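You operate a simulated robot arm through the tools that you are given. There is no shell and no other tool.

You are at the controls of a simulated robot arm. One attempt, no reset.

TASK
Render shot L3 from the SEND page and wait till it shows DONE.
Fine: NEXT to the shot, then QUEUE once; RATE on its last tick before RENDER, once.

It is judged by the outcome, as a careful person would: the job done as asked, and still so three seconds after it is handed in. It fails if anything else is knocked over, pushed out of place, dropped, spilled or broken.

THE ROBOT
A 7-joint arm with a two-finger parallel gripper, fixed in place. Base frame: the origin is at the foot of the arm, x ahead of it, y to its left, z up; the work surface is at about z = 74.3. Lengths are in cm, angles in rad, forces in N, time in s.
With the tool pointing down near the work surface it reaches from about 30 to 68 cm from the base axis. Its first joint turns from -1.152 to 1.152 rad. Payload 1.57 kg.
The TCP is the grasp point between the finger pads, 3 cm short of the fingertips. In the tool frame z runs along the fingers and y along their closing line. Largest opening 11 cm; finger width 2.4, thickness 1.2; the body of the gripper, 4.8 by 11.2 cm, starts 7.8 cm behind the TCP.
Orientation is that of the tool frame in the base frame, as a unit quaternion [w, x, y, z]. With the fingers straight down and closing along the base's y, the tool's x points along the base's -x, its y along +y and its z along -z.

THE INTERFACE
- The arm moves only by the tool servo_tool. Its arguments are lists of equal length, an entry for each row: "translation": the shift along the base's x, y, z in cm, a list of three; "rotation": the turn, a rotation vector about the base's x, y, z in rad, a list of three. In form: {"translation": [[tx, ty, tz], ...], "rotation": [[rx, ry, rz], ...]}. A call has 1 to 20 rows; each row is the pose to reach, as a shift and turn from the pose commanded when the call began. "claw" is the gripper command, from -1 (fully open) to 1 (shut), values between in proportion, set as the call begins (left out, the last holds). Each row takes 0.2 s and may step no farther than 5 cm and 0.15 rad from the row before; otherwise, or with a gripper value out of range, the whole call is refused. A pose out of reach is approached as far as the arm can. The call stops where the force on the tool passes 40 N (or 10 N more than at its start, if that is more) or the arm is blocked; 0.2 s more then pass. Each finger travels about 10.8 cm/s and halts on what it meets, pressing with about 41 N; the grip force reading is that of the motor and also rises with nothing between the fingers. The clock runs only during rows and for 0.2 s after the last one: add rows that repeat a pose to give the fingers time. It gives the time, the measured TCP pose, the force on the tool (base axes), the opening and the grip force at its end, in the units of the frame above (readings bear some noise), with the torque about the TCP (base axes, N m) and any sound that the robot's microphone picked up.
- Cameras (640 x 400 px; columns grow to the right, rows downward): "scene" is fixed at [17.86, -39.44, 139.81]; the picture's right is [0.66, -0.75, 0.00], its down [-0.54, -0.47, -0.70] and it looks along [0.52, 0.46, -0.71] (base axes); focal length 321 px, centre (320, 200). "wrist" rides on the gripper at [7, 1.6, -14.1] in the tool frame; the picture's right is [-0.23, 0.97, 0.00], its down [-0.85, -0.20, -0.48] and it looks along [-0.47, -0.11, 0.88] (tool axes); focal length 222 px, centre (320, 200). There is no depth. A picture from a camera that has moved, and an enlarged one, comes with that camera's place and axes in the base frame and with its lens. The place of the scene camera against the robot may be out by one fixed shift of up to 2.5 cm in any direction.
- grab_frame(camera): a new picture of that camera. The clock stands still meanwhile.
- close_up(camera, box): a new picture of the part [left, top, right, bottom] of that camera's present view, enlarged. The clock stands still meanwhile.
- finish_job(): hands the job in; it is judged then, once.

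Places have to be worked out from the pictures, the camera data and where the tool is seen. Open the gripper and draw the arm clear of the work before you hand the job in, unless the task says otherwise.

The tools are called after "Request:" as name(argument=value, ...) on one line, values as JSON. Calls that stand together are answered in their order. servo_tool: Moves the arm, as the interface text tells. Its arguments: {"type":"object","properties":{"translation":{"type":"array","items":{"type":"array","items":{"type":"number"}}},"rotation":{"type":"array","items":{"type":"array","items":{"type":"number"}}},"claw":{"type":"number"}},"required":["translation","rotation"]} The other tools are called the same way: grab_frame (camera) takes a picture; close_up (camera, box) takes an enlarged picture of a part of a camera's view; finish_job () hands the job in.

At the start:

```text
time_s: 0.0
ee_pos: [36.74, -8.16, 106.32]
tool_rot: [0.0, -0.001, 1.0, 0.0]
force: [-0.7, -0.4, 0.1]
moment: [-0.02, 0.0, 0.01]
finger_gap: 10.99
grasp_force: 0.0
```

scene: 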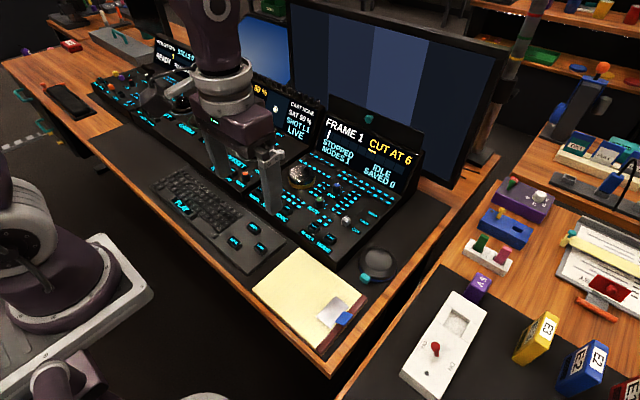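
wrist: 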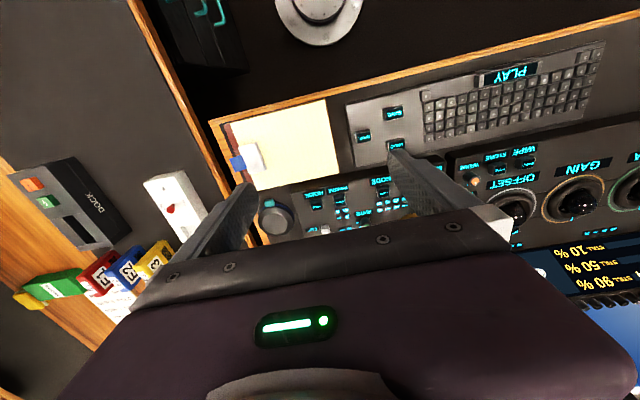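

I start by looking closely at the workspace: the scene camera shows a long desk with several consoles. I'll enlarge parts to find the SEND page, NEXT, QUEUE, RATE and RENDER.

Request:
close_up(camera="scene", box=[80, 20, 280, 145])

Request:
close_up(camera="scene", box=[240, 80, 440, 205])

Request:
close_up(camera="scene", box=[220, 150, 420, 275])

Request:
close_up(camera="scene", box=[440, 150, 640, 275])

Request:
close_up(camera="wrist", box=[220, 60, 440, 240])

```text
3.20 times, centred on (180, 82) of scene
camera zoom: at [17.86, -39.44, 139.81], right [0.66, -0.75, 0.0], down [-0.54, -0.47, -0.7], along [0.52, 0.46, -0.71], focal length 1026 px, centre (768, 576)
```

zoom: 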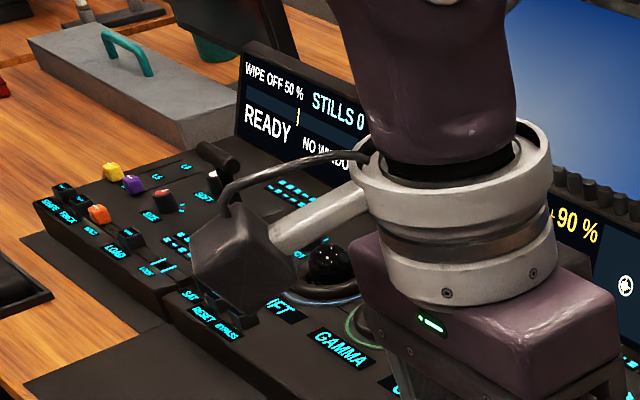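

```text
3.20 times, centred on (340, 142) of scene
camera zoom: at [17.86, -39.44, 139.81], right [0.66, -0.75, 0.0], down [-0.54, -0.47, -0.7], along [0.52, 0.46, -0.71], focal length 1026 px, centre (256, 384)
```

zoom: 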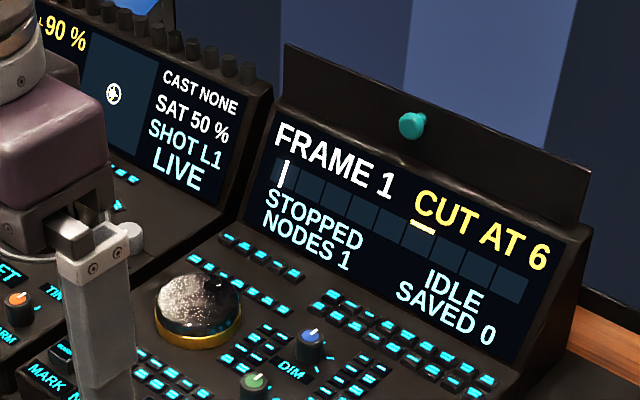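

```text
3.20 times, centred on (320, 212) of scene
camera zoom: at [17.86, -39.44, 139.81], right [0.66, -0.75, 0.0], down [-0.54, -0.47, -0.7], along [0.52, 0.46, -0.71], focal length 1026 px, centre (320, 160)
```

zoom: 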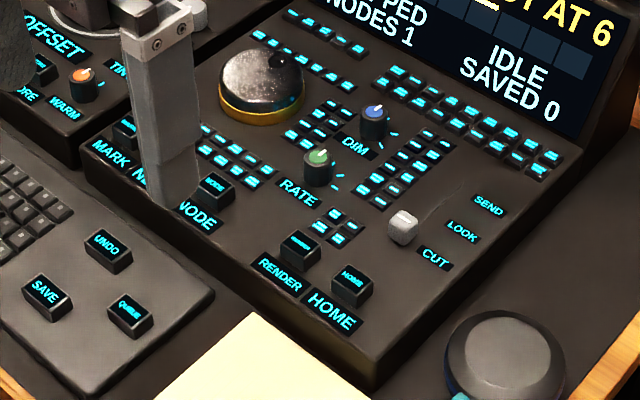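

```text
3.20 times, centred on (540, 212) of scene
camera zoom: at [17.86, -39.44, 139.81], right [0.66, -0.75, 0.0], down [-0.54, -0.47, -0.7], along [0.52, 0.46, -0.71], focal length 1026 px, centre (-384, 160)
```

zoom: 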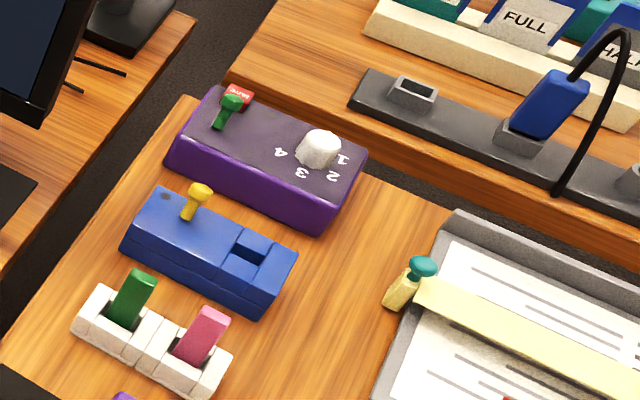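

```text
2.22 times, centred on (330, 150) of wrist
camera zoom: at [29.9, -6.56, 120.27], right [0.23, 0.97, 0.0], down [0.86, -0.2, 0.48], along [0.47, -0.11, -0.88], focal length 494 px, centre (298, 311)
```

zoom: 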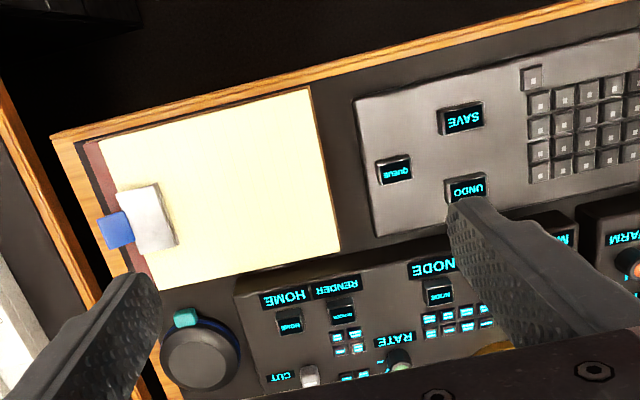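

The page selector (white cap by CUT/LOOK/SEND), the RATE green knob, RENDER, NEXT and QUEUE are on the near console and keyboard, and the display shows SHOT L1. I'll shift the arm forward for a better wrist view of that console while staying high.

Request:
servo_tool(translation=[[4, 0, 0], [8, 0, 0], [8, 0, 0]], rotation=[[0, 0, 0], [0, 0, 0], [0, 0, 0]])

Request:
grab_frame(camera="wrist")

Request:
grab_frame(camera="scene")

```text
time_s: 0.8
ee_pos: [44.76, -8.09, 106.28]
tool_rot: [0.001, -0.001, 1.0, 0.0]
force: [-0.3, -0.5, -0.2]
moment: [0.0, -0.02, -0.01]
finger_gap: 10.99
grasp_force: 0.2
```

```text
taken
camera wrist: at [37.91, -6.54, 120.24], right [0.23, 0.97, 0.0], down [0.86, -0.2, 0.48], along [0.47, -0.11, -0.88], focal length 222 px, centre (320, 200)
```

wrist: 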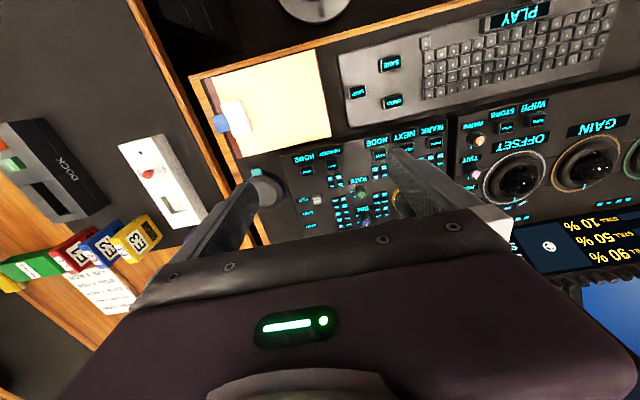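

```text
taken
```

scene: 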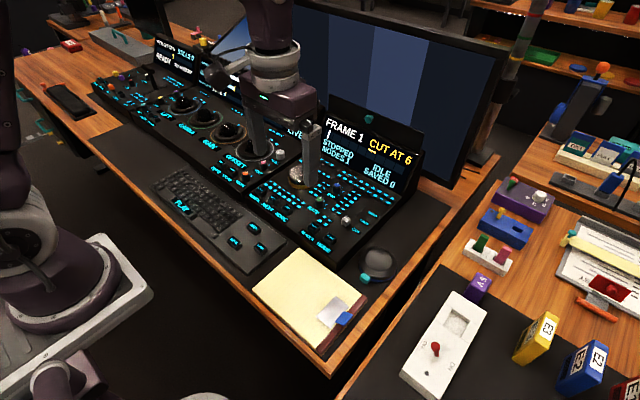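

Request:
close_up(camera="wrist", box=[280, 110, 480, 235])

Request:
close_up(camera="scene", box=[230, 140, 430, 265])

Request:
close_up(camera="wrist", box=[320, 20, 520, 145])

```text
3.20 times, centred on (380, 172) of wrist
camera zoom: at [37.91, -6.54, 120.24], right [0.23, 0.97, 0.0], down [0.86, -0.2, 0.48], along [0.47, -0.11, -0.88], focal length 711 px, centre (128, 288)
```

zoom: 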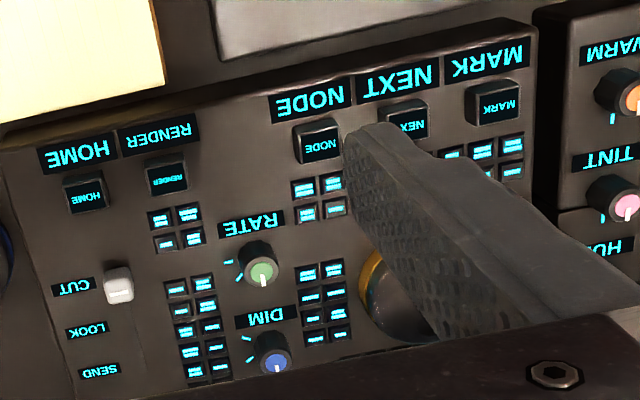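

```text
3.20 times, centred on (330, 202) of scene
camera zoom: at [17.86, -39.44, 139.81], right [0.66, -0.75, 0.0], down [-0.54, -0.47, -0.7], along [0.52, 0.46, -0.71], focal length 1026 px, centre (288, 192)
```

zoom: 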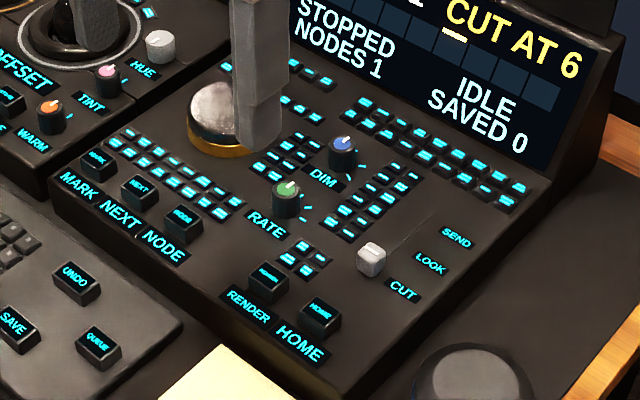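

```text
3.20 times, centred on (420, 82) of wrist
camera zoom: at [37.91, -6.54, 120.24], right [0.23, 0.97, 0.0], down [0.86, -0.2, 0.48], along [0.47, -0.11, -0.88], focal length 711 px, centre (0, 576)
```

zoom: 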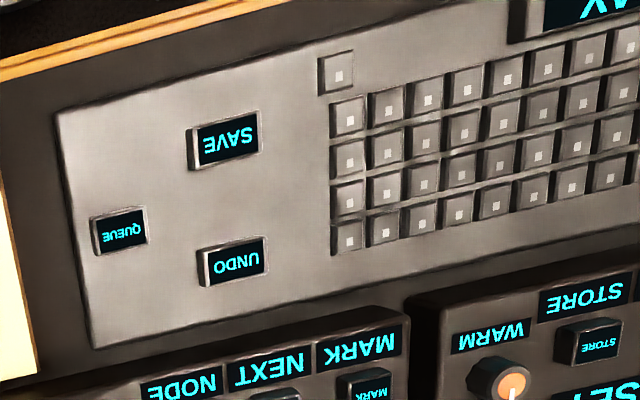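

The console layout is clear: MARK/NEXT/NODE, RENDER/HOME, RATE/DIM knobs and the slider with CUT/LOOK/SEND. I'll zoom in more on the RATE ticks and slider.

Request:
close_up(camera="wrist", box=[335, 170, 385, 230])

Request:
close_up(camera="scene", box=[300, 180, 350, 220])

Request:
close_up(camera="scene", box=[330, 200, 390, 245])

Request:
close_up(camera="wrist", box=[290, 180, 350, 230])

```text
6.67 times, centred on (360, 200) of wrist
camera zoom: at [37.91, -6.54, 120.24], right [0.23, 0.97, 0.0], down [0.86, -0.2, 0.48], along [0.47, -0.11, -0.88], focal length 1481 px, centre (53, 200)
```

zoom: 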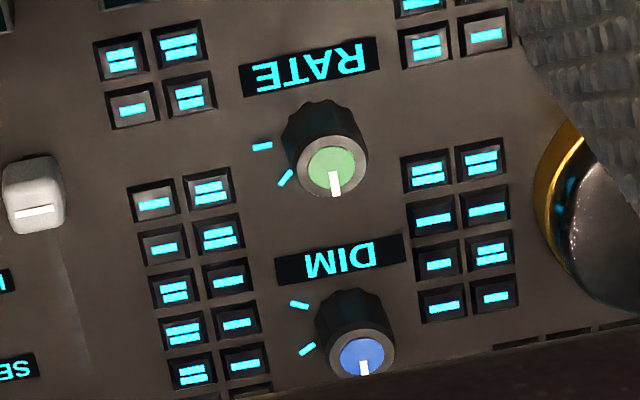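

```text
10.00 times, centred on (325, 200) of scene
camera zoom: at [17.86, -39.44, 139.81], right [0.66, -0.75, 0.0], down [-0.54, -0.47, -0.7], along [0.52, 0.46, -0.71], focal length 3208 px, centre (270, 200)
```

zoom: 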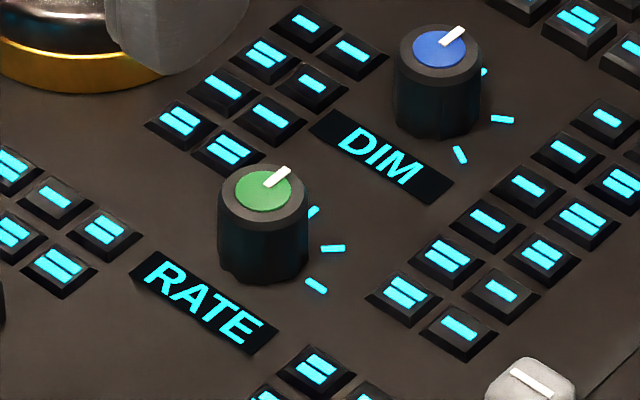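

```text
8.89 times, centred on (360, 222) of scene
camera zoom: at [17.86, -39.44, 139.81], right [0.66, -0.75, 0.0], down [-0.54, -0.47, -0.7], along [0.52, 0.46, -0.71], focal length 2852 px, centre (-36, 0)
```

zoom: 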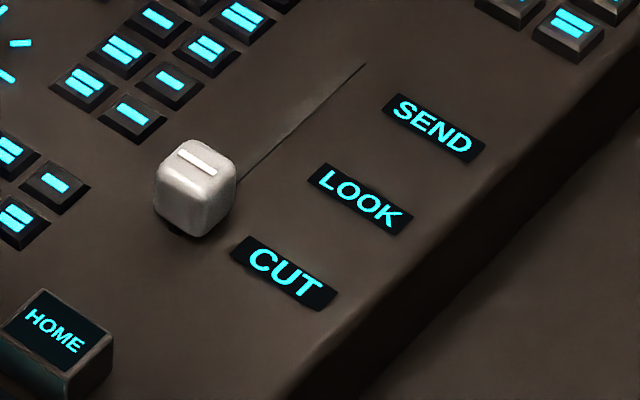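

```text
8.00 times, centred on (320, 205) of wrist
camera zoom: at [37.91, -6.54, 120.24], right [0.23, 0.97, 0.0], down [0.86, -0.2, 0.48], along [0.47, -0.11, -0.88], focal length 1777 px, centre (320, 160)
```

zoom: 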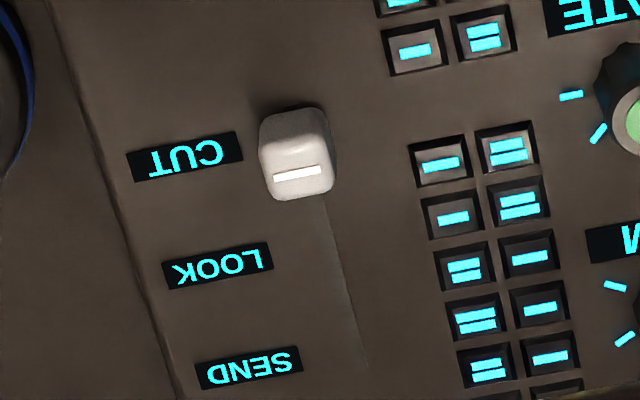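

The slider sits at about (59.6, -12.3), running along +x to around x≈67; the RATE pointer is on the first of three ticks. I'll close the gripper and move to a lower vantage just short of the slider for an accurate wrist view.

Request:
servo_tool(translation=[[2, -1, -2], [4, -2, -5], [6, -3, -8], [8, -4, -11], [8, -4, -12]], rotation=[[0, 0, 0], [0, 0, 0], [0, 0, 0], [0, 0, 0], [0, 0, 0]], claw=1)

Request:
grab_frame(camera="wrist")

Request:
grab_frame(camera="scene")

```text
time_s: 2.0
ee_pos: [52.74, -12.18, 94.21]
tool_rot: [0.001, -0.001, 1.0, 0.0]
force: [-0.2, 0.7, 0.4]
moment: [-0.03, 0.02, -0.03]
finger_gap: 0.0
grasp_force: 21.5
```

```text
taken
camera wrist: at [45.86, -10.59, 108.22], right [0.23, 0.97, 0.0], down [0.85, -0.2, 0.48], along [0.47, -0.11, -0.88], focal length 222 px, centre (320, 200)
```

wrist: 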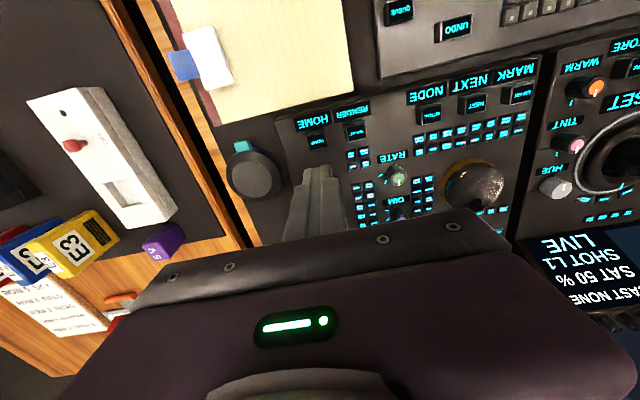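

```text
taken
```

scene: 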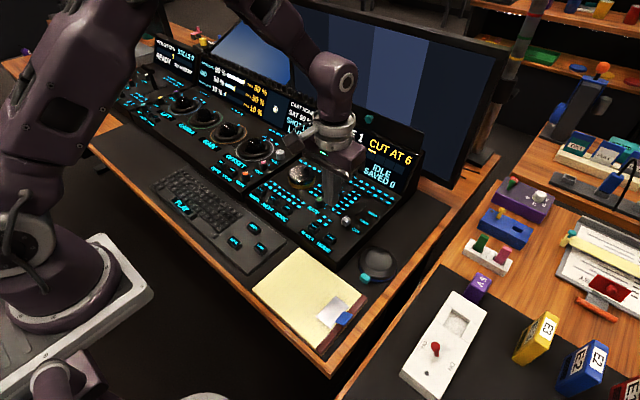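

Closed fingertips show at about (320,172) in the wrist view as expected. I'll zoom in to measure button positions from this second, closer viewpoint.

Request:
close_up(camera="wrist", box=[280, 90, 440, 190])

Request:
close_up(camera="wrist", box=[380, 0, 540, 100])

Request:
close_up(camera="scene", box=[280, 130, 420, 220])

```text
4.00 times, centred on (360, 140) of wrist
camera zoom: at [45.86, -10.59, 108.22], right [0.23, 0.97, 0.0], down [0.85, -0.2, 0.48], along [0.47, -0.11, -0.88], focal length 888 px, centre (160, 440)
```

zoom: 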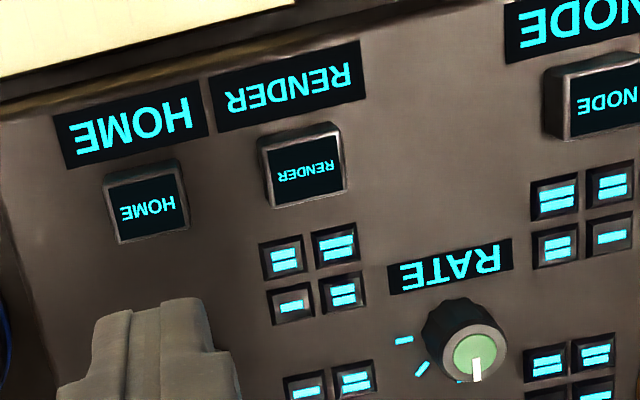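

```text
4.00 times, centred on (460, 50) of wrist
camera zoom: at [45.86, -10.59, 108.22], right [0.23, 0.97, 0.0], down [0.85, -0.2, 0.48], along [0.47, -0.11, -0.88], focal length 888 px, centre (-240, 800)
```

zoom: 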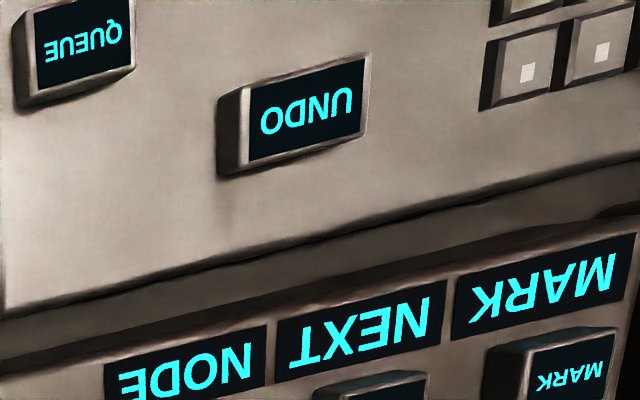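

```text
4.44 times, centred on (350, 175) of scene
camera zoom: at [17.86, -39.44, 139.81], right [0.66, -0.75, 0.0], down [-0.54, -0.47, -0.7], along [0.52, 0.46, -0.71], focal length 1426 px, centre (187, 311)
```

zoom: 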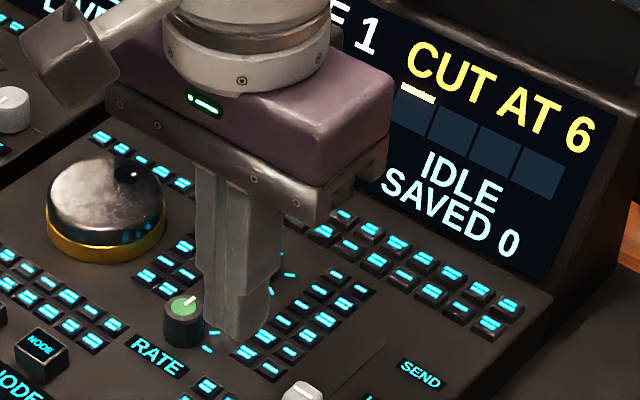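

Triangulating gives RENDER's cap top near (52.5, -7.5, 80.4), HOME near (52.5, -12.5), and the slider near (58, -12). The fingers hide the slider here, so I'll shift toward +y and lower to see it from close range.

Request:
servo_tool(translation=[[0, 3.5, -2], [0, 7.2, -4], [0, 7.2, -6], [0, 7.2, -6]], rotation=[[0, 0, 0], [0, 0, 0], [0, 0, 0], [0, 0, 0]])

Request:
grab_frame(camera="wrist")

Request:
close_up(camera="wrist", box=[200, 110, 320, 220])

Request:
close_up(camera="wrist", box=[300, 20, 460, 120])

```text
time_s: 3.0
ee_pos: [52.88, -5.0, 88.18]
tool_rot: [0.0, 0.0, 1.0, 0.0]
force: [0.9, -0.2, 0.1]
moment: [-0.01, 0.01, 0.01]
finger_gap: 0.0
grasp_force: 21.1
```

```text
taken
camera wrist: at [45.9, -3.43, 102.29], right [0.23, 0.97, 0.0], down [0.85, -0.2, 0.48], along [0.47, -0.11, -0.88], focal length 222 px, centre (320, 200)
```

wrist: 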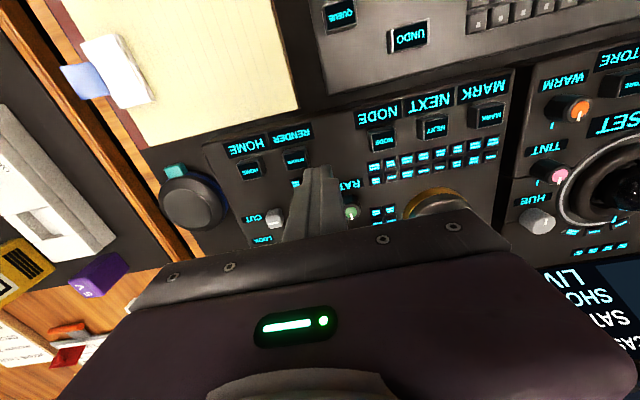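

```text
3.64 times, centred on (260, 165) of wrist
camera zoom: at [45.9, -3.43, 102.29], right [0.23, 0.97, 0.0], down [0.85, -0.2, 0.48], along [0.47, -0.11, -0.88], focal length 808 px, centre (538, 327)
```

zoom: 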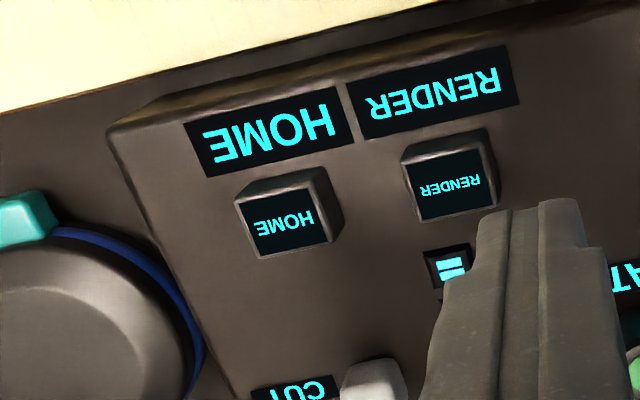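

```text
4.00 times, centred on (380, 70) of wrist
camera zoom: at [45.9, -3.43, 102.29], right [0.23, 0.97, 0.0], down [0.85, -0.2, 0.48], along [0.47, -0.11, -0.88], focal length 888 px, centre (80, 720)
```

zoom: 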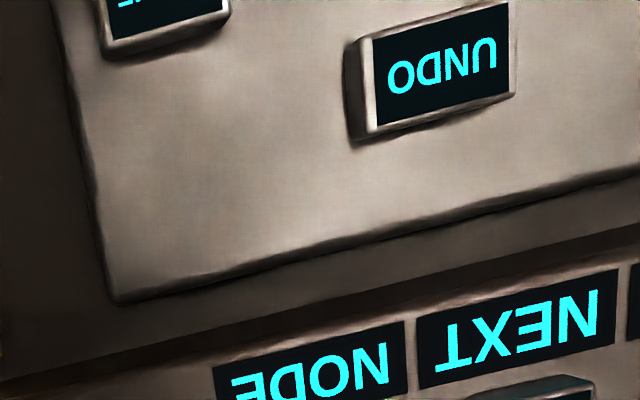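

View D refines things: HOME ≈(52.5,-12.6,80.1), RENDER ≈(52.6,-7.5,80.2), panel ≈ z 78.9 near the labels, and the slider cap ≈(58.6,-12.1). I'll position the closed fingers between HOME and the slider (x≈56), still above, and check.

Request:
servo_tool(translation=[[1.5, -3.5, 0], [3.1, -7.1, 0], [3.1, -7.1, -3], [3.1, -7.1, -3]], rotation=[[0, 0, 0], [0, 0, 0], [0, 0, 0], [0, 0, 0]])

Request:
close_up(camera="wrist", box=[240, 100, 400, 220])

Request:
close_up(camera="scene", box=[290, 160, 410, 260])

```text
time_s: 4.0
ee_pos: [56.0, -12.02, 85.21]
tool_rot: [0.0, -0.001, 1.0, 0.0]
force: [0.0, 0.2, -0.1]
moment: [-0.02, 0.02, -0.03]
finger_gap: 0.0
grasp_force: 20.5
```

```text
3.33 times, centred on (320, 160) of wrist
camera zoom: at [49.02, -10.52, 99.28], right [0.23, 0.97, 0.0], down [0.86, -0.2, 0.48], along [0.47, -0.11, -0.88], focal length 740 px, centre (320, 333)
```

zoom: 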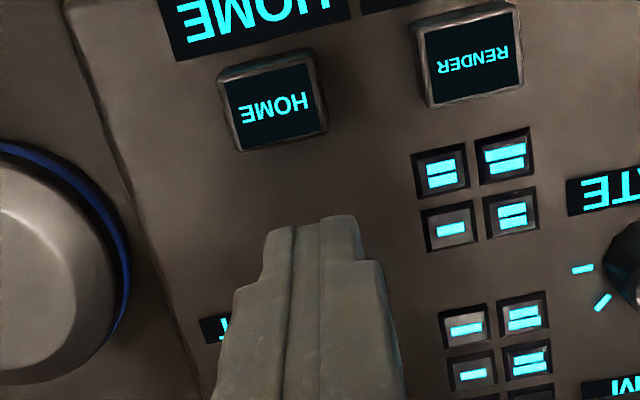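

```text
4.00 times, centred on (350, 210) of scene
camera zoom: at [17.86, -39.44, 139.81], right [0.66, -0.75, 0.0], down [-0.54, -0.47, -0.7], along [0.52, 0.46, -0.71], focal length 1283 px, centre (200, 160)
```

zoom: 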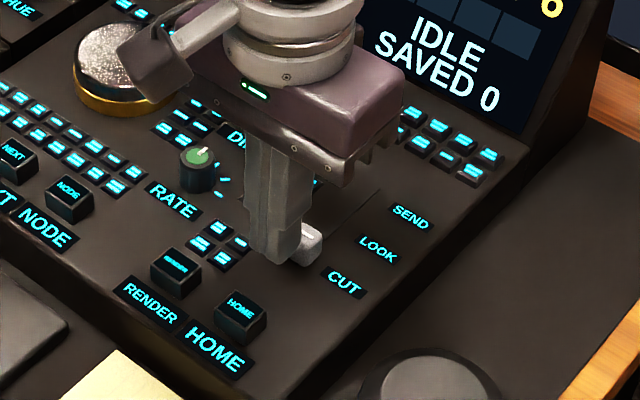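

The fingertips are cleanly between HOME and the slider cap. I'll lower gently toward the panel surface, watching force.

Request:
servo_tool(translation=[[0, 0, -1.3], [0, 0, -2.4], [0, 0, -2.6], [0, 0, -2.8], [0, 0, -2.9]], rotation=[[0, 0, 0], [0, 0, 0], [0, 0, 0], [0, 0, 0], [0, 0, 0]])

Request:
close_up(camera="wrist", box=[240, 100, 400, 220])

Request:
close_up(camera="scene", box=[310, 180, 390, 240])

```text
time_s: 5.2
ee_pos: [55.87, -12.03, 82.39]
tool_rot: [0.0, -0.001, 1.0, 0.0]
force: [0.1, 0.3, -0.1]
moment: [-0.05, 0.02, 0.01]
finger_gap: 0.0
grasp_force: 21.6
```

```text
3.33 times, centred on (320, 160) of wrist
camera zoom: at [49.01, -10.46, 96.37], right [0.23, 0.97, 0.0], down [0.85, -0.2, 0.48], along [0.47, -0.11, -0.88], focal length 740 px, centre (320, 333)
```

zoom: 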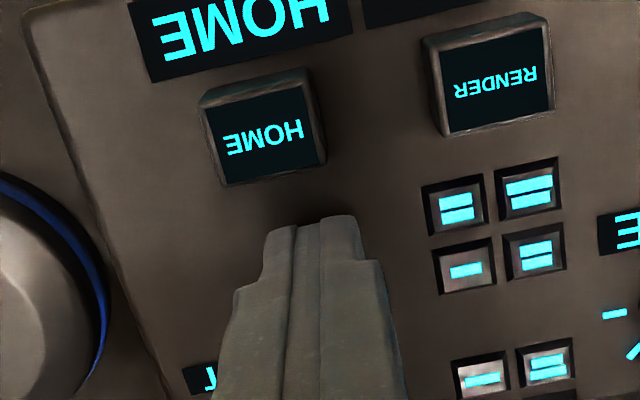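

```text
6.67 times, centred on (350, 210) of scene
camera zoom: at [17.86, -39.44, 139.81], right [0.66, -0.75, 0.0], down [-0.54, -0.47, -0.7], along [0.52, 0.46, -0.71], focal length 2139 px, centre (120, 133)
```

zoom: 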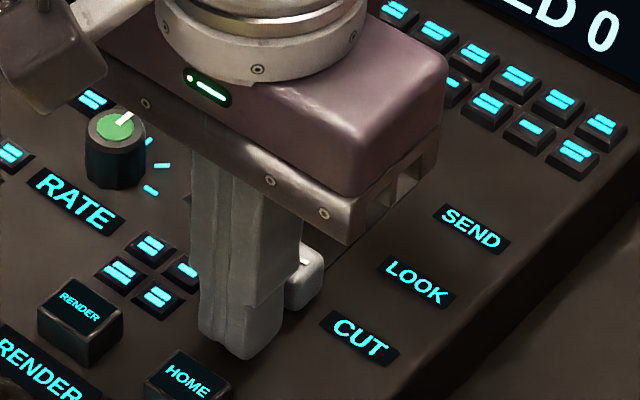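

No contact yet at tip z≈79.4. I'll lower 0.3 cm more and check the force.

Request:
servo_tool(translation=[[0, 0, -0.15], [0, 0, -0.3]], rotation=[[0, 0, 0], [0, 0, 0]])

```text
time_s: 5.8
ee_pos: [55.78, -12.09, 81.93]
tool_rot: [0.0, 0.0, 1.0, 0.0]
force: [-0.2, -0.1, 0.0]
moment: [-0.02, -0.02, -0.01]
finger_gap: 0.0
grasp_force: 21.5
```

Still free at tip z≈78.9, so there is enough overlap with the cap. I'll start pushing in +x in small steps and watch the force.

Request:
servo_tool(translation=[[0.4, 0, 0], [0.8, 0, 0], [1.2, 0, 0], [1.6, 0, 0], [2.0, 0, 0]], rotation=[[0, 0, 0], [0, 0, 0], [0, 0, 0], [0, 0, 0], [0, 0, 0]])

Request:
close_up(camera="scene", box=[310, 170, 400, 240])

```text
time_s: 7.0
ee_pos: [57.8, -12.01, 82.1]
tool_rot: [0.001, -0.001, 1.0, 0.0]
force: [-0.1, -0.2, -1.0]
moment: [-0.01, -0.01, -0.02]
finger_gap: 0.0
grasp_force: 21.5
```

```text
5.71 times, centred on (355, 205) of scene
camera zoom: at [17.86, -39.44, 139.81], right [0.66, -0.75, 0.0], down [-0.54, -0.47, -0.7], along [0.52, 0.46, -0.71], focal length 1833 px, centre (120, 171)
```

zoom: 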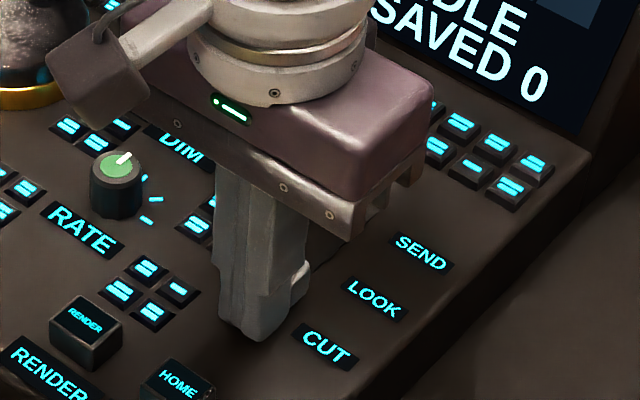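

Force remains low; the finger looks to be at the cap. I continue the push a further 2.5 cm.

Request:
servo_tool(translation=[[0.4, 0, 0], [0.8, 0, 0], [1.2, 0, 0], [1.6, 0, 0], [2.0, 0, 0], [2.5, 0, 0]], rotation=[[0, 0, 0], [0, 0, 0], [0, 0, 0], [0, 0, 0], [0, 0, 0], [0, 0, 0]])

Request:
close_up(camera="scene", box=[310, 120, 430, 240])

Request:
grab_frame(camera="wrist")

```text
time_s: 8.4
ee_pos: [60.47, -11.9, 81.84]
tool_rot: [0.0, 0.0, 1.0, -0.001]
force: [0.2, -0.7, -0.5]
moment: [-0.02, 0.02, 0.02]
finger_gap: 0.0
grasp_force: 21.8
```

```text
3.33 times, centred on (370, 180) of scene
camera zoom: at [17.85, -39.44, 139.81], right [0.66, -0.75, 0.0], down [-0.54, -0.47, -0.7], along [0.52, 0.46, -0.71], focal length 1069 px, centre (153, 267)
```

zoom: 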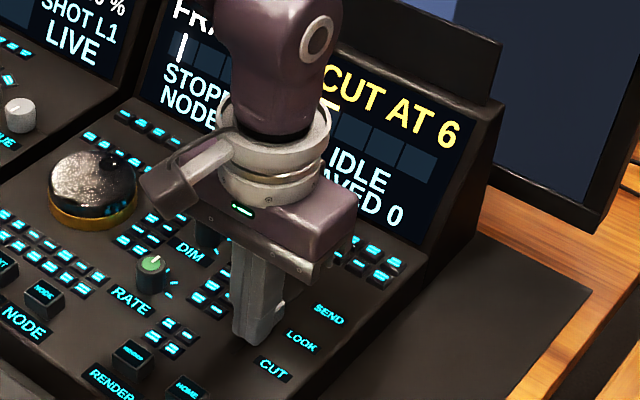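

```text
taken
camera wrist: at [53.53, -10.45, 96.04], right [0.23, 0.97, 0.0], down [0.86, -0.2, 0.48], along [0.47, -0.11, -0.88], focal length 222 px, centre (320, 200)
```

wrist: 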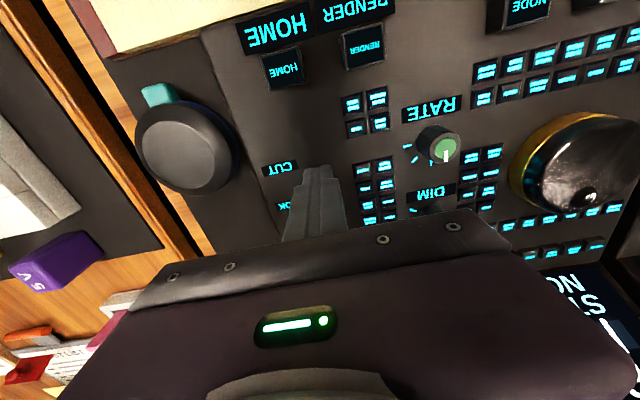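

The cap is moving along with the finger and the CUT label sits at x≈59. I'll continue another 2.6 cm toward the SEND end.

Request:
servo_tool(translation=[[0.4, 0, 0], [0.8, 0, 0], [1.2, 0, 0], [1.6, 0, 0], [2.0, 0, 0], [2.3, 0, 0], [2.6, 0, 0]], rotation=[[0, 0, 0], [0, 0, 0], [0, 0, 0], [0, 0, 0], [0, 0, 0], [0, 0, 0], [0, 0, 0]])

Request:
close_up(camera="scene", box=[310, 120, 430, 240])

```text
time_s: 10.0
ee_pos: [62.92, -11.91, 82.2]
tool_rot: [0.001, 0.0, 1.0, 0.0]
force: [-0.2, 0.5, 0.7]
moment: [0.02, 0.03, 0.03]
finger_gap: 0.0
grasp_force: 21.4
```

```text
3.33 times, centred on (370, 180) of scene
camera zoom: at [17.86, -39.44, 139.81], right [0.66, -0.75, 0.0], down [-0.54, -0.47, -0.7], along [0.52, 0.46, -0.71], focal length 1069 px, centre (153, 267)
```

zoom: 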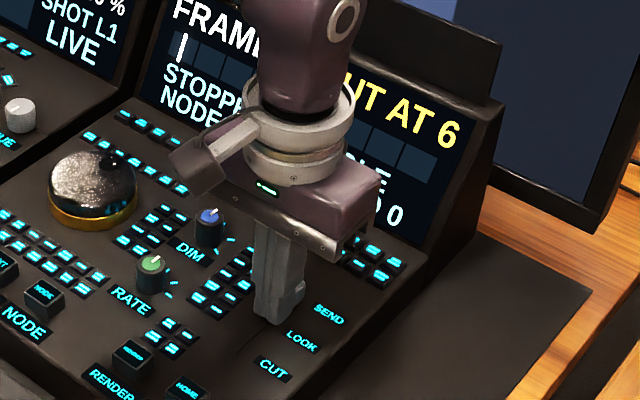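

The cap keeps moving, with the slot now visible behind the finger; the page hasn't switched yet. I'll continue in small steps until I feel the end stop or see the page switch.

Request:
servo_tool(translation=[[0.25, 0, 0], [0.5, 0, 0], [0.7, 0, 0], [0.9, 0, 0]], rotation=[[0, 0, 0], [0, 0, 0], [0, 0, 0], [0, 0, 0]])

Request:
close_up(camera="scene", box=[310, 120, 430, 240])

```text
time_s: 11.0
ee_pos: [64.02, -11.97, 81.96]
tool_rot: [0.0, 0.0, 1.0, 0.0]
force: [-0.1, -0.4, -0.5]
moment: [-0.01, 0.04, 0.01]
finger_gap: 0.0
grasp_force: 21.3
```

```text
3.33 times, centred on (370, 180) of scene
camera zoom: at [17.86, -39.44, 139.81], right [0.66, -0.75, 0.0], down [-0.54, -0.47, -0.7], along [0.52, 0.46, -0.71], focal length 1069 px, centre (153, 267)
```

zoom: 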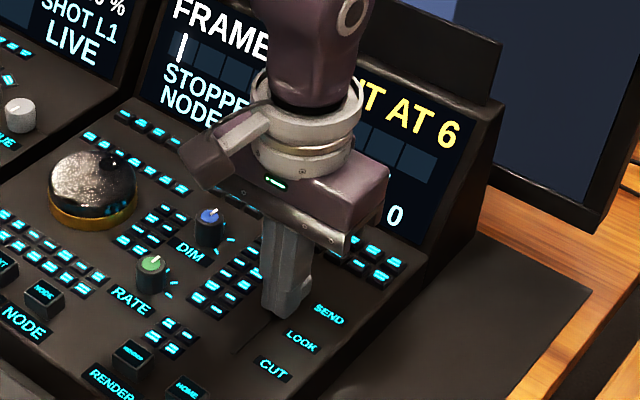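

Still free-moving with no end stop felt. I'll continue a bit further in small steps.

Request:
servo_tool(translation=[[0.25, 0, 0], [0.5, 0, 0], [0.7, 0, 0], [0.9, 0, 0]], rotation=[[0, 0, 0], [0, 0, 0], [0, 0, 0], [0, 0, 0]])

Request:
close_up(camera="scene", box=[310, 120, 430, 240])

Request:
grab_frame(camera="wrist")

```text
time_s: 11.9
ee_pos: [63.98, -12.12, 81.84]
tool_rot: [-0.01, -0.001, 1.0, 0.002]
force: [-21.3, 1.3, -1.2]
moment: [-0.11, -1.04, 0.01]
finger_gap: 0.0
grasp_force: 21.5
stopped in row 4: the force on the tool passed its limit at 42 N (the readings are from after the stop); the commanded pose is now the measured one
```

```text
3.33 times, centred on (370, 180) of scene
camera zoom: at [17.79, -39.43, 139.82], right [0.66, -0.75, 0.0], down [-0.54, -0.47, -0.7], along [0.52, 0.46, -0.71], focal length 1069 px, centre (153, 267)
```

zoom: 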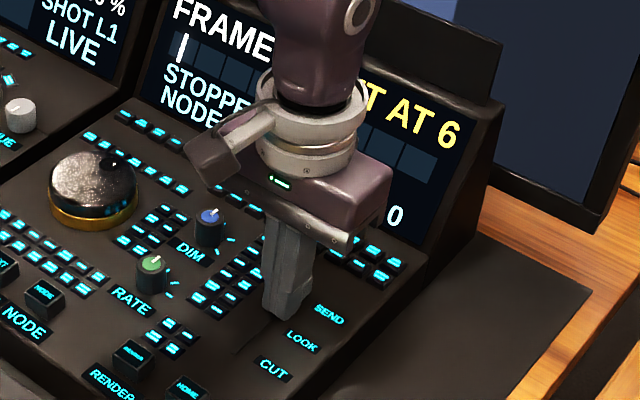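

```text
taken
camera wrist: at [57.39, -10.51, 96.01], right [0.23, 0.97, 0.0], down [0.87, -0.2, 0.46], along [0.45, -0.11, -0.89], focal length 222 px, centre (320, 200)
```

wrist: 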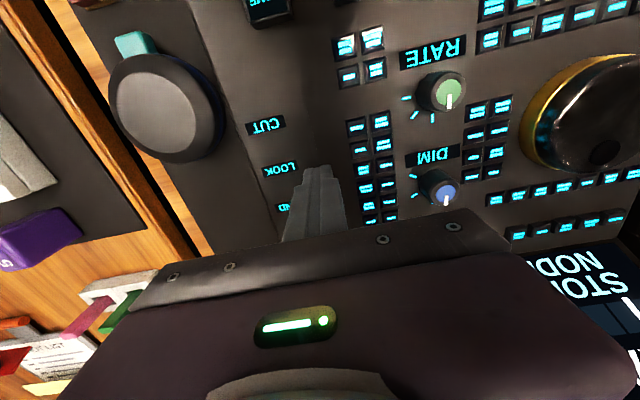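

The tool met a stop at the end of the slot (about -21 N in x), with the tip beside LOOK and the cap ahead of it at the SEND end. I'll back off slightly, rise clear, and look at the slider and display.

Request:
servo_tool(translation=[[-0.7, 0, 0.1], [-1.5, 0, 0.3], [-1.5, 0, 4], [-5, 2, 8], [-9, 4, 10], [-13, 6, 12], [-16, 8, 14]], rotation=[[0, 0, 0], [0, 0, 0], [0, 0, 0], [0, 0, 0], [0, 0, 0], [0, 0, 0], [0, 0, 0]])

Request:
grab_frame(camera="scene")

Request:
close_up(camera="scene", box=[310, 120, 430, 240])

```text
refused: row 4 steps farther than a row can; nothing moved
```

```text
taken
```

scene: 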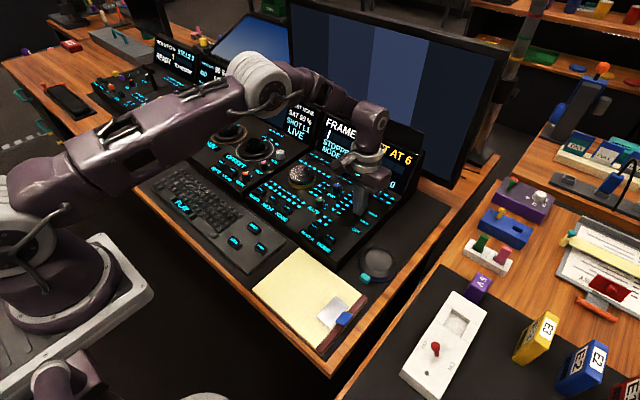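

```text
3.33 times, centred on (370, 180) of scene
camera zoom: at [17.79, -39.43, 139.82], right [0.66, -0.75, 0.0], down [-0.54, -0.47, -0.7], along [0.52, 0.46, -0.71], focal length 1069 px, centre (153, 267)
```

zoom: 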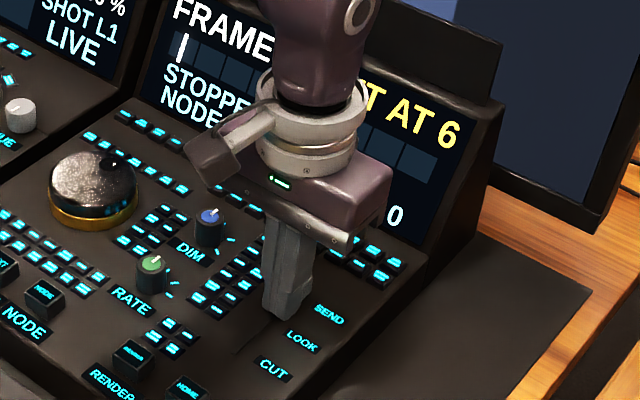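

The step was too large, so I'll redo the retreat with smaller steps.

Request:
servo_tool(translation=[[-0.7, 0, 0.1], [-1.5, 0, 0.3], [-1.5, 0, 4], [-4, 1, 7], [-7, 2.5, 10], [-10, 4, 12], [-13, 6, 14], [-16, 8, 16]], rotation=[[0, 0, 0], [0, 0, 0], [0, 0, 0], [0, 0, 0], [0, 0, 0], [0, 0, 0], [0, 0, 0], [0, 0, 0]])

Request:
grab_frame(camera="scene")

Request:
close_up(camera="scene", box=[310, 120, 430, 240])

Request:
close_up(camera="wrist", box=[240, 100, 480, 240])

```text
time_s: 13.7
ee_pos: [48.12, -4.06, 97.88]
tool_rot: [-0.006, 0.0, 1.0, 0.001]
force: [0.8, 0.4, 0.2]
moment: [0.0, -0.01, -0.03]
finger_gap: 0.0
grasp_force: 21.0
```

```text
taken
```

scene: 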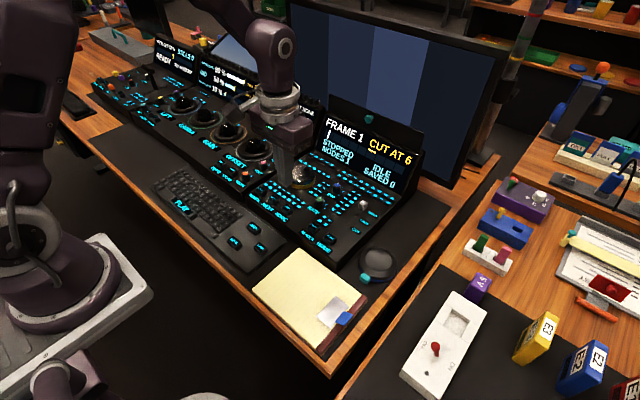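

```text
3.33 times, centred on (370, 180) of scene
camera zoom: at [17.86, -39.44, 139.81], right [0.66, -0.75, 0.0], down [-0.54, -0.47, -0.7], along [0.52, 0.46, -0.71], focal length 1069 px, centre (153, 267)
```

zoom: 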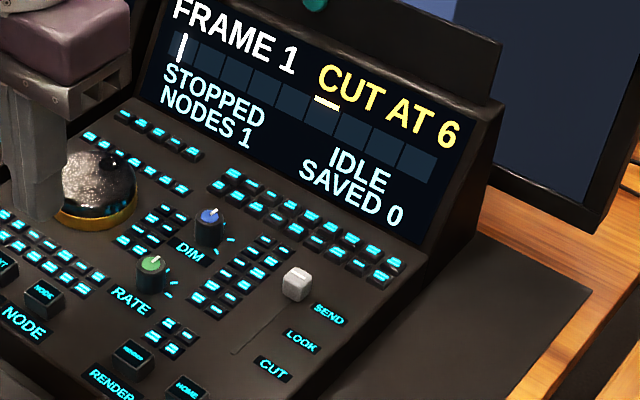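

```text
2.67 times, centred on (360, 170) of wrist
camera zoom: at [41.5, -2.46, 112.08], right [0.23, 0.97, 0.0], down [0.86, -0.2, 0.47], along [0.46, -0.11, -0.88], focal length 592 px, centre (213, 280)
```

zoom: 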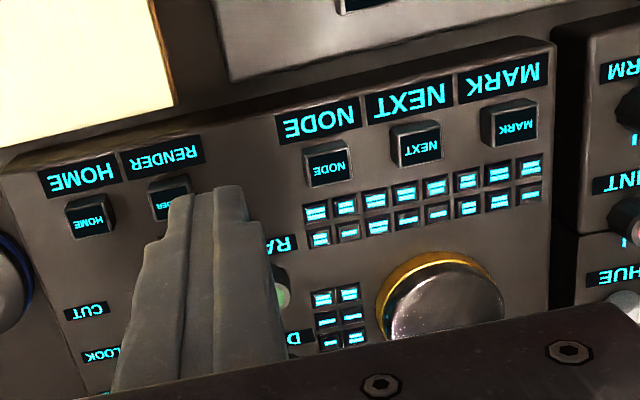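

The slider now sits at SEND (same label offset as it had at CUT). Next is NEXT, which I place at about (52.4, 6.3, 80.2); I'll move above it, straightening the small tilt.

Request:
servo_tool(translation=[[1.1, 2.6, -2.5], [2.2, 5.2, -5], [3.3, 7.8, -8], [4.3, 10.4, -10.5], [4.3, 10.4, -12], [4.3, 10.4, -12]], rotation=[[0, -0.004, 0], [0, -0.008, 0], [0, -0.012, 0], [0, -0.012, 0], [0, -0.012, 0], [0, -0.012, 0]])

Request:
close_up(camera="wrist", box=[240, 100, 400, 220])

Request:
close_up(camera="scene", box=[230, 100, 390, 240])

```text
time_s: 15.1
ee_pos: [52.63, 6.38, 85.82]
tool_rot: [0.001, 0.001, 1.0, 0.001]
force: [0.2, 0.3, -0.3]
moment: [0.0, 0.01, 0.0]
finger_gap: 0.0
grasp_force: 21.0
```

```text
3.33 times, centred on (320, 160) of wrist
camera zoom: at [45.74, 7.93, 99.89], right [0.23, 0.97, 0.0], down [0.85, -0.2, 0.48], along [0.47, -0.11, -0.88], focal length 740 px, centre (320, 333)
```

zoom: 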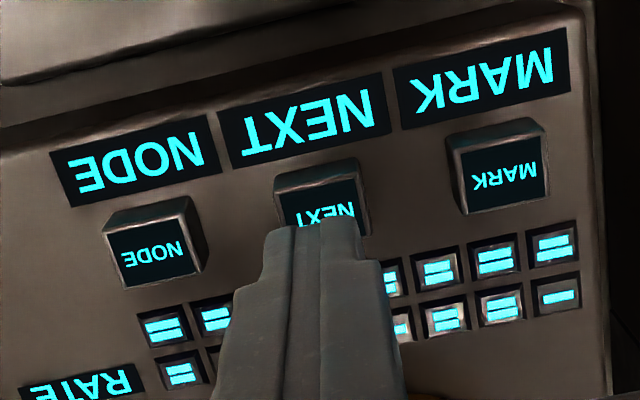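

```text
2.86 times, centred on (310, 170) of scene
camera zoom: at [17.86, -39.44, 139.81], right [0.66, -0.75, 0.0], down [-0.54, -0.47, -0.7], along [0.52, 0.46, -0.71], focal length 917 px, centre (349, 286)
```

zoom: 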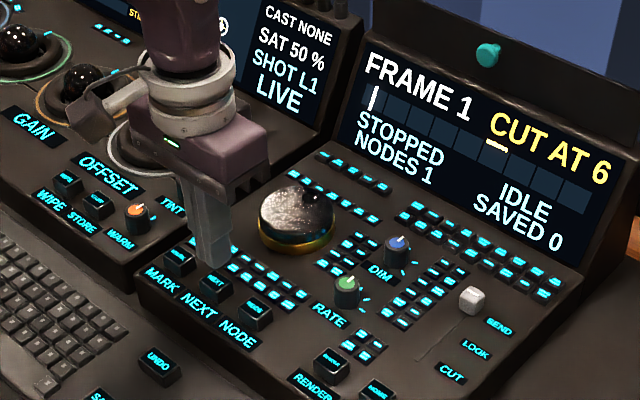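

The fingertips are aligned over NEXT (I estimate its centre at (52.65, 6.5)). I'll descend to just above and then step in small increments.

Request:
servo_tool(translation=[[0, 0.1, -1], [0, 0.1, -2], [0, 0.1, -2.3], [0, 0.1, -2.5]], rotation=[[0, 0, 0], [0, 0, 0], [0, 0, 0], [0, 0, 0]])

```text
time_s: 16.1
ee_pos: [52.79, 6.46, 83.58]
tool_rot: [0.0, -0.001, 1.0, 0.0]
force: [0.4, 0.1, 0.5]
moment: [-0.01, 0.0, -0.02]
finger_gap: 0.0
grasp_force: 21.4
```

Not in contact yet. I'll lower in 0.1 cm increments over a short distance and read the force and any sound.

Request:
servo_tool(translation=[[0, 0, -0.15], [0, 0, -0.3], [0, 0, -0.4]], rotation=[[0, 0, 0], [0, 0, 0], [0, 0, 0]])

```text
time_s: 16.9
ee_pos: [52.68, 6.43, 83.03]
tool_rot: [0.0, 0.0, 1.0, 0.001]
force: [-0.4, 0.3, 2.3]
moment: [0.02, 0.02, -0.01]
finger_gap: 0.01
grasp_force: 21.5
heard: click
```

A click was heard at TCP z≈83.0 with 2.3 N. I'll check the display before doing anything else.

Request:
close_up(camera="scene", box=[230, 100, 390, 240])

```text
2.86 times, centred on (310, 170) of scene
camera zoom: at [17.85, -39.44, 139.81], right [0.66, -0.75, 0.0], down [-0.54, -0.47, -0.7], along [0.52, 0.46, -0.71], focal length 917 px, centre (349, 286)
```

zoom: 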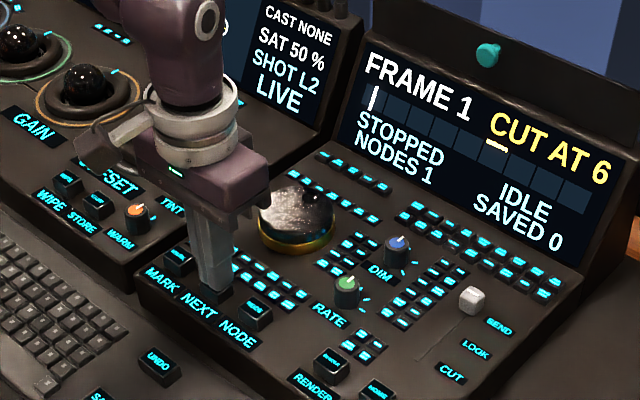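

The display now shows SHOT L2. I'll raise to release the button and check that it still reads L2.

Request:
servo_tool(translation=[[0, 0, 0.4], [0, 0, 0.9], [0, 0, 0.9]], rotation=[[0, 0, 0], [0, 0, 0], [0, 0, 0]])

Request:
close_up(camera="scene", box=[280, 90, 340, 150])

```text
time_s: 17.7
ee_pos: [52.67, 6.38, 83.91]
tool_rot: [-0.001, 0.0, 1.0, 0.001]
force: [-0.3, 0.2, 0.6]
moment: [0.0, 0.03, -0.02]
finger_gap: 0.02
grasp_force: 21.4
```

```text
6.67 times, centred on (310, 120) of scene
camera zoom: at [17.86, -39.44, 139.81], right [0.66, -0.75, 0.0], down [-0.54, -0.47, -0.7], along [0.52, 0.46, -0.71], focal length 2139 px, centre (387, 733)
```

zoom: 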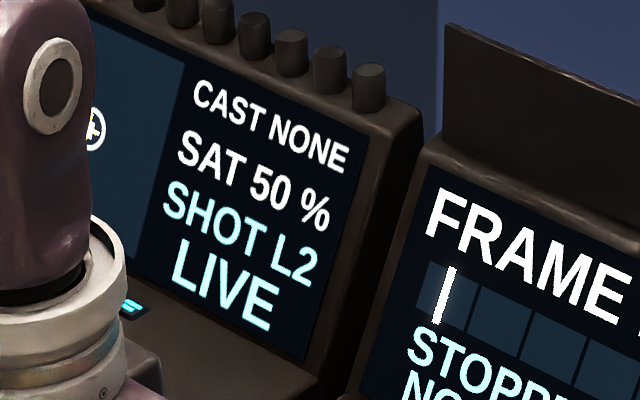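

It still reads L2 after release. I'll press NEXT once more with the same stroke.

Request:
servo_tool(translation=[[0, 0, -0.4], [0, 0, -0.6], [0, 0, -0.75], [0, 0, -0.9]], rotation=[[0, 0, 0], [0, 0, 0], [0, 0, 0], [0, 0, 0]])

Request:
close_up(camera="scene", box=[280, 90, 340, 150])

```text
time_s: 18.7
ee_pos: [52.65, 6.46, 83.05]
tool_rot: [0.0, -0.001, 1.0, 0.0]
force: [-0.2, 0.3, 3.2]
moment: [0.02, 0.02, -0.01]
finger_gap: 0.0
grasp_force: 21.6
heard: click
```

```text
6.67 times, centred on (310, 120) of scene
camera zoom: at [17.85, -39.44, 139.81], right [0.66, -0.75, 0.0], down [-0.54, -0.47, -0.7], along [0.52, 0.46, -0.71], focal length 2139 px, centre (387, 733)
```

zoom: 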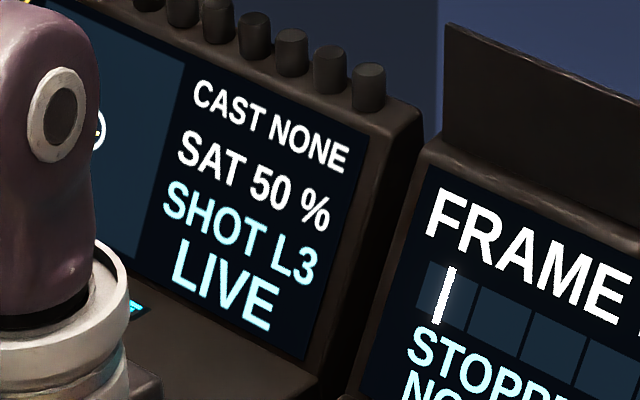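

SHOT L3 is selected. I'll lift off and move above QUEUE on the keyboard, estimated at (41.5, -0.5, 77.1).

Request:
servo_tool(translation=[[0, 0, 2], [0, 0, 6], [-3.7, -2.3, 6], [-7.4, -4.6, 6], [-11.1, -6.9, 5], [-11.1, -6.9, 1.5], [-11.1, -6.9, 0.5], [-11.1, -6.9, 0.5]], rotation=[[0, 0, 0], [0, 0, 0], [0, 0, 0], [0, 0, 0], [0, 0, 0], [0, 0, 0], [0, 0, 0], [0, 0, 0]])

Request:
close_up(camera="wrist", box=[240, 100, 400, 220])

Request:
grab_frame(camera="scene")

```text
time_s: 20.5
ee_pos: [41.68, -0.49, 83.64]
tool_rot: [0.001, 0.001, 1.0, 0.001]
force: [-0.3, -0.8, -0.7]
moment: [-0.02, 0.01, 0.0]
finger_gap: 0.01
grasp_force: 21.3
```

```text
3.33 times, centred on (320, 160) of wrist
camera zoom: at [34.71, 1.1, 97.59], right [0.23, 0.97, 0.0], down [0.85, -0.2, 0.48], along [0.47, -0.11, -0.88], focal length 740 px, centre (320, 333)
```

zoom: 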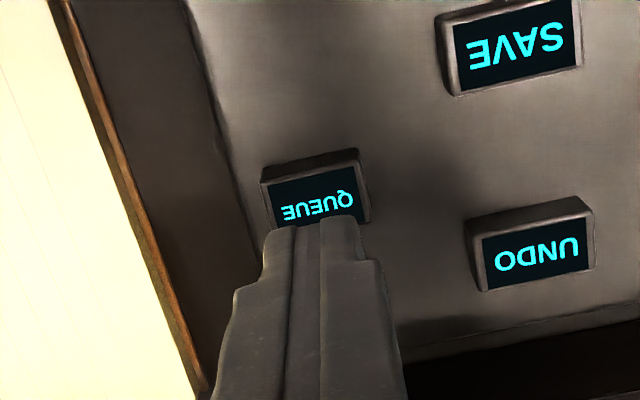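

```text
taken
```

scene: 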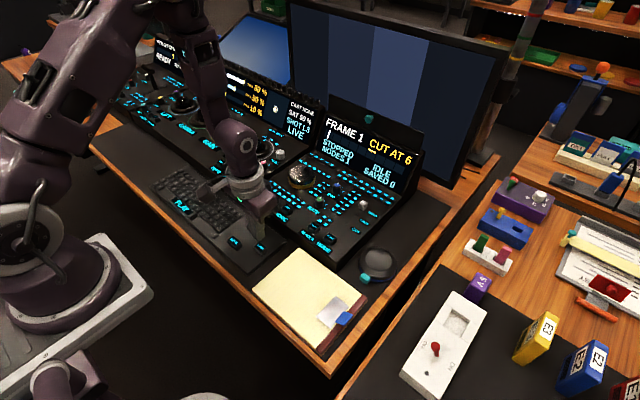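

The tips are centred on QUEUE. I'll lower to just above it.

Request:
servo_tool(translation=[[0, 0, -1.5], [0, 0, -2.5], [0, 0, -2.9], [0, 0, -3.1]], rotation=[[0, 0, 0], [0, 0, 0], [0, 0, 0], [0, 0, 0]])

```text
time_s: 21.5
ee_pos: [41.56, -0.36, 80.48]
tool_rot: [-0.001, 0.0, 1.0, 0.001]
force: [-0.4, 0.5, -0.2]
moment: [0.02, 0.01, -0.04]
finger_gap: 0.0
grasp_force: 21.5
```

No contact yet; I continue downward in small increments.

Request:
servo_tool(translation=[[0, 0, -0.15], [0, 0, -0.3], [0, 0, -0.4]], rotation=[[0, 0, 0], [0, 0, 0], [0, 0, 0]])

```text
time_s: 22.3
ee_pos: [41.64, -0.48, 80.11]
tool_rot: [0.001, -0.001, 1.0, 0.001]
force: [0.2, 0.3, 0.5]
moment: [0.01, -0.03, 0.01]
finger_gap: 0.03
grasp_force: 21.4
```

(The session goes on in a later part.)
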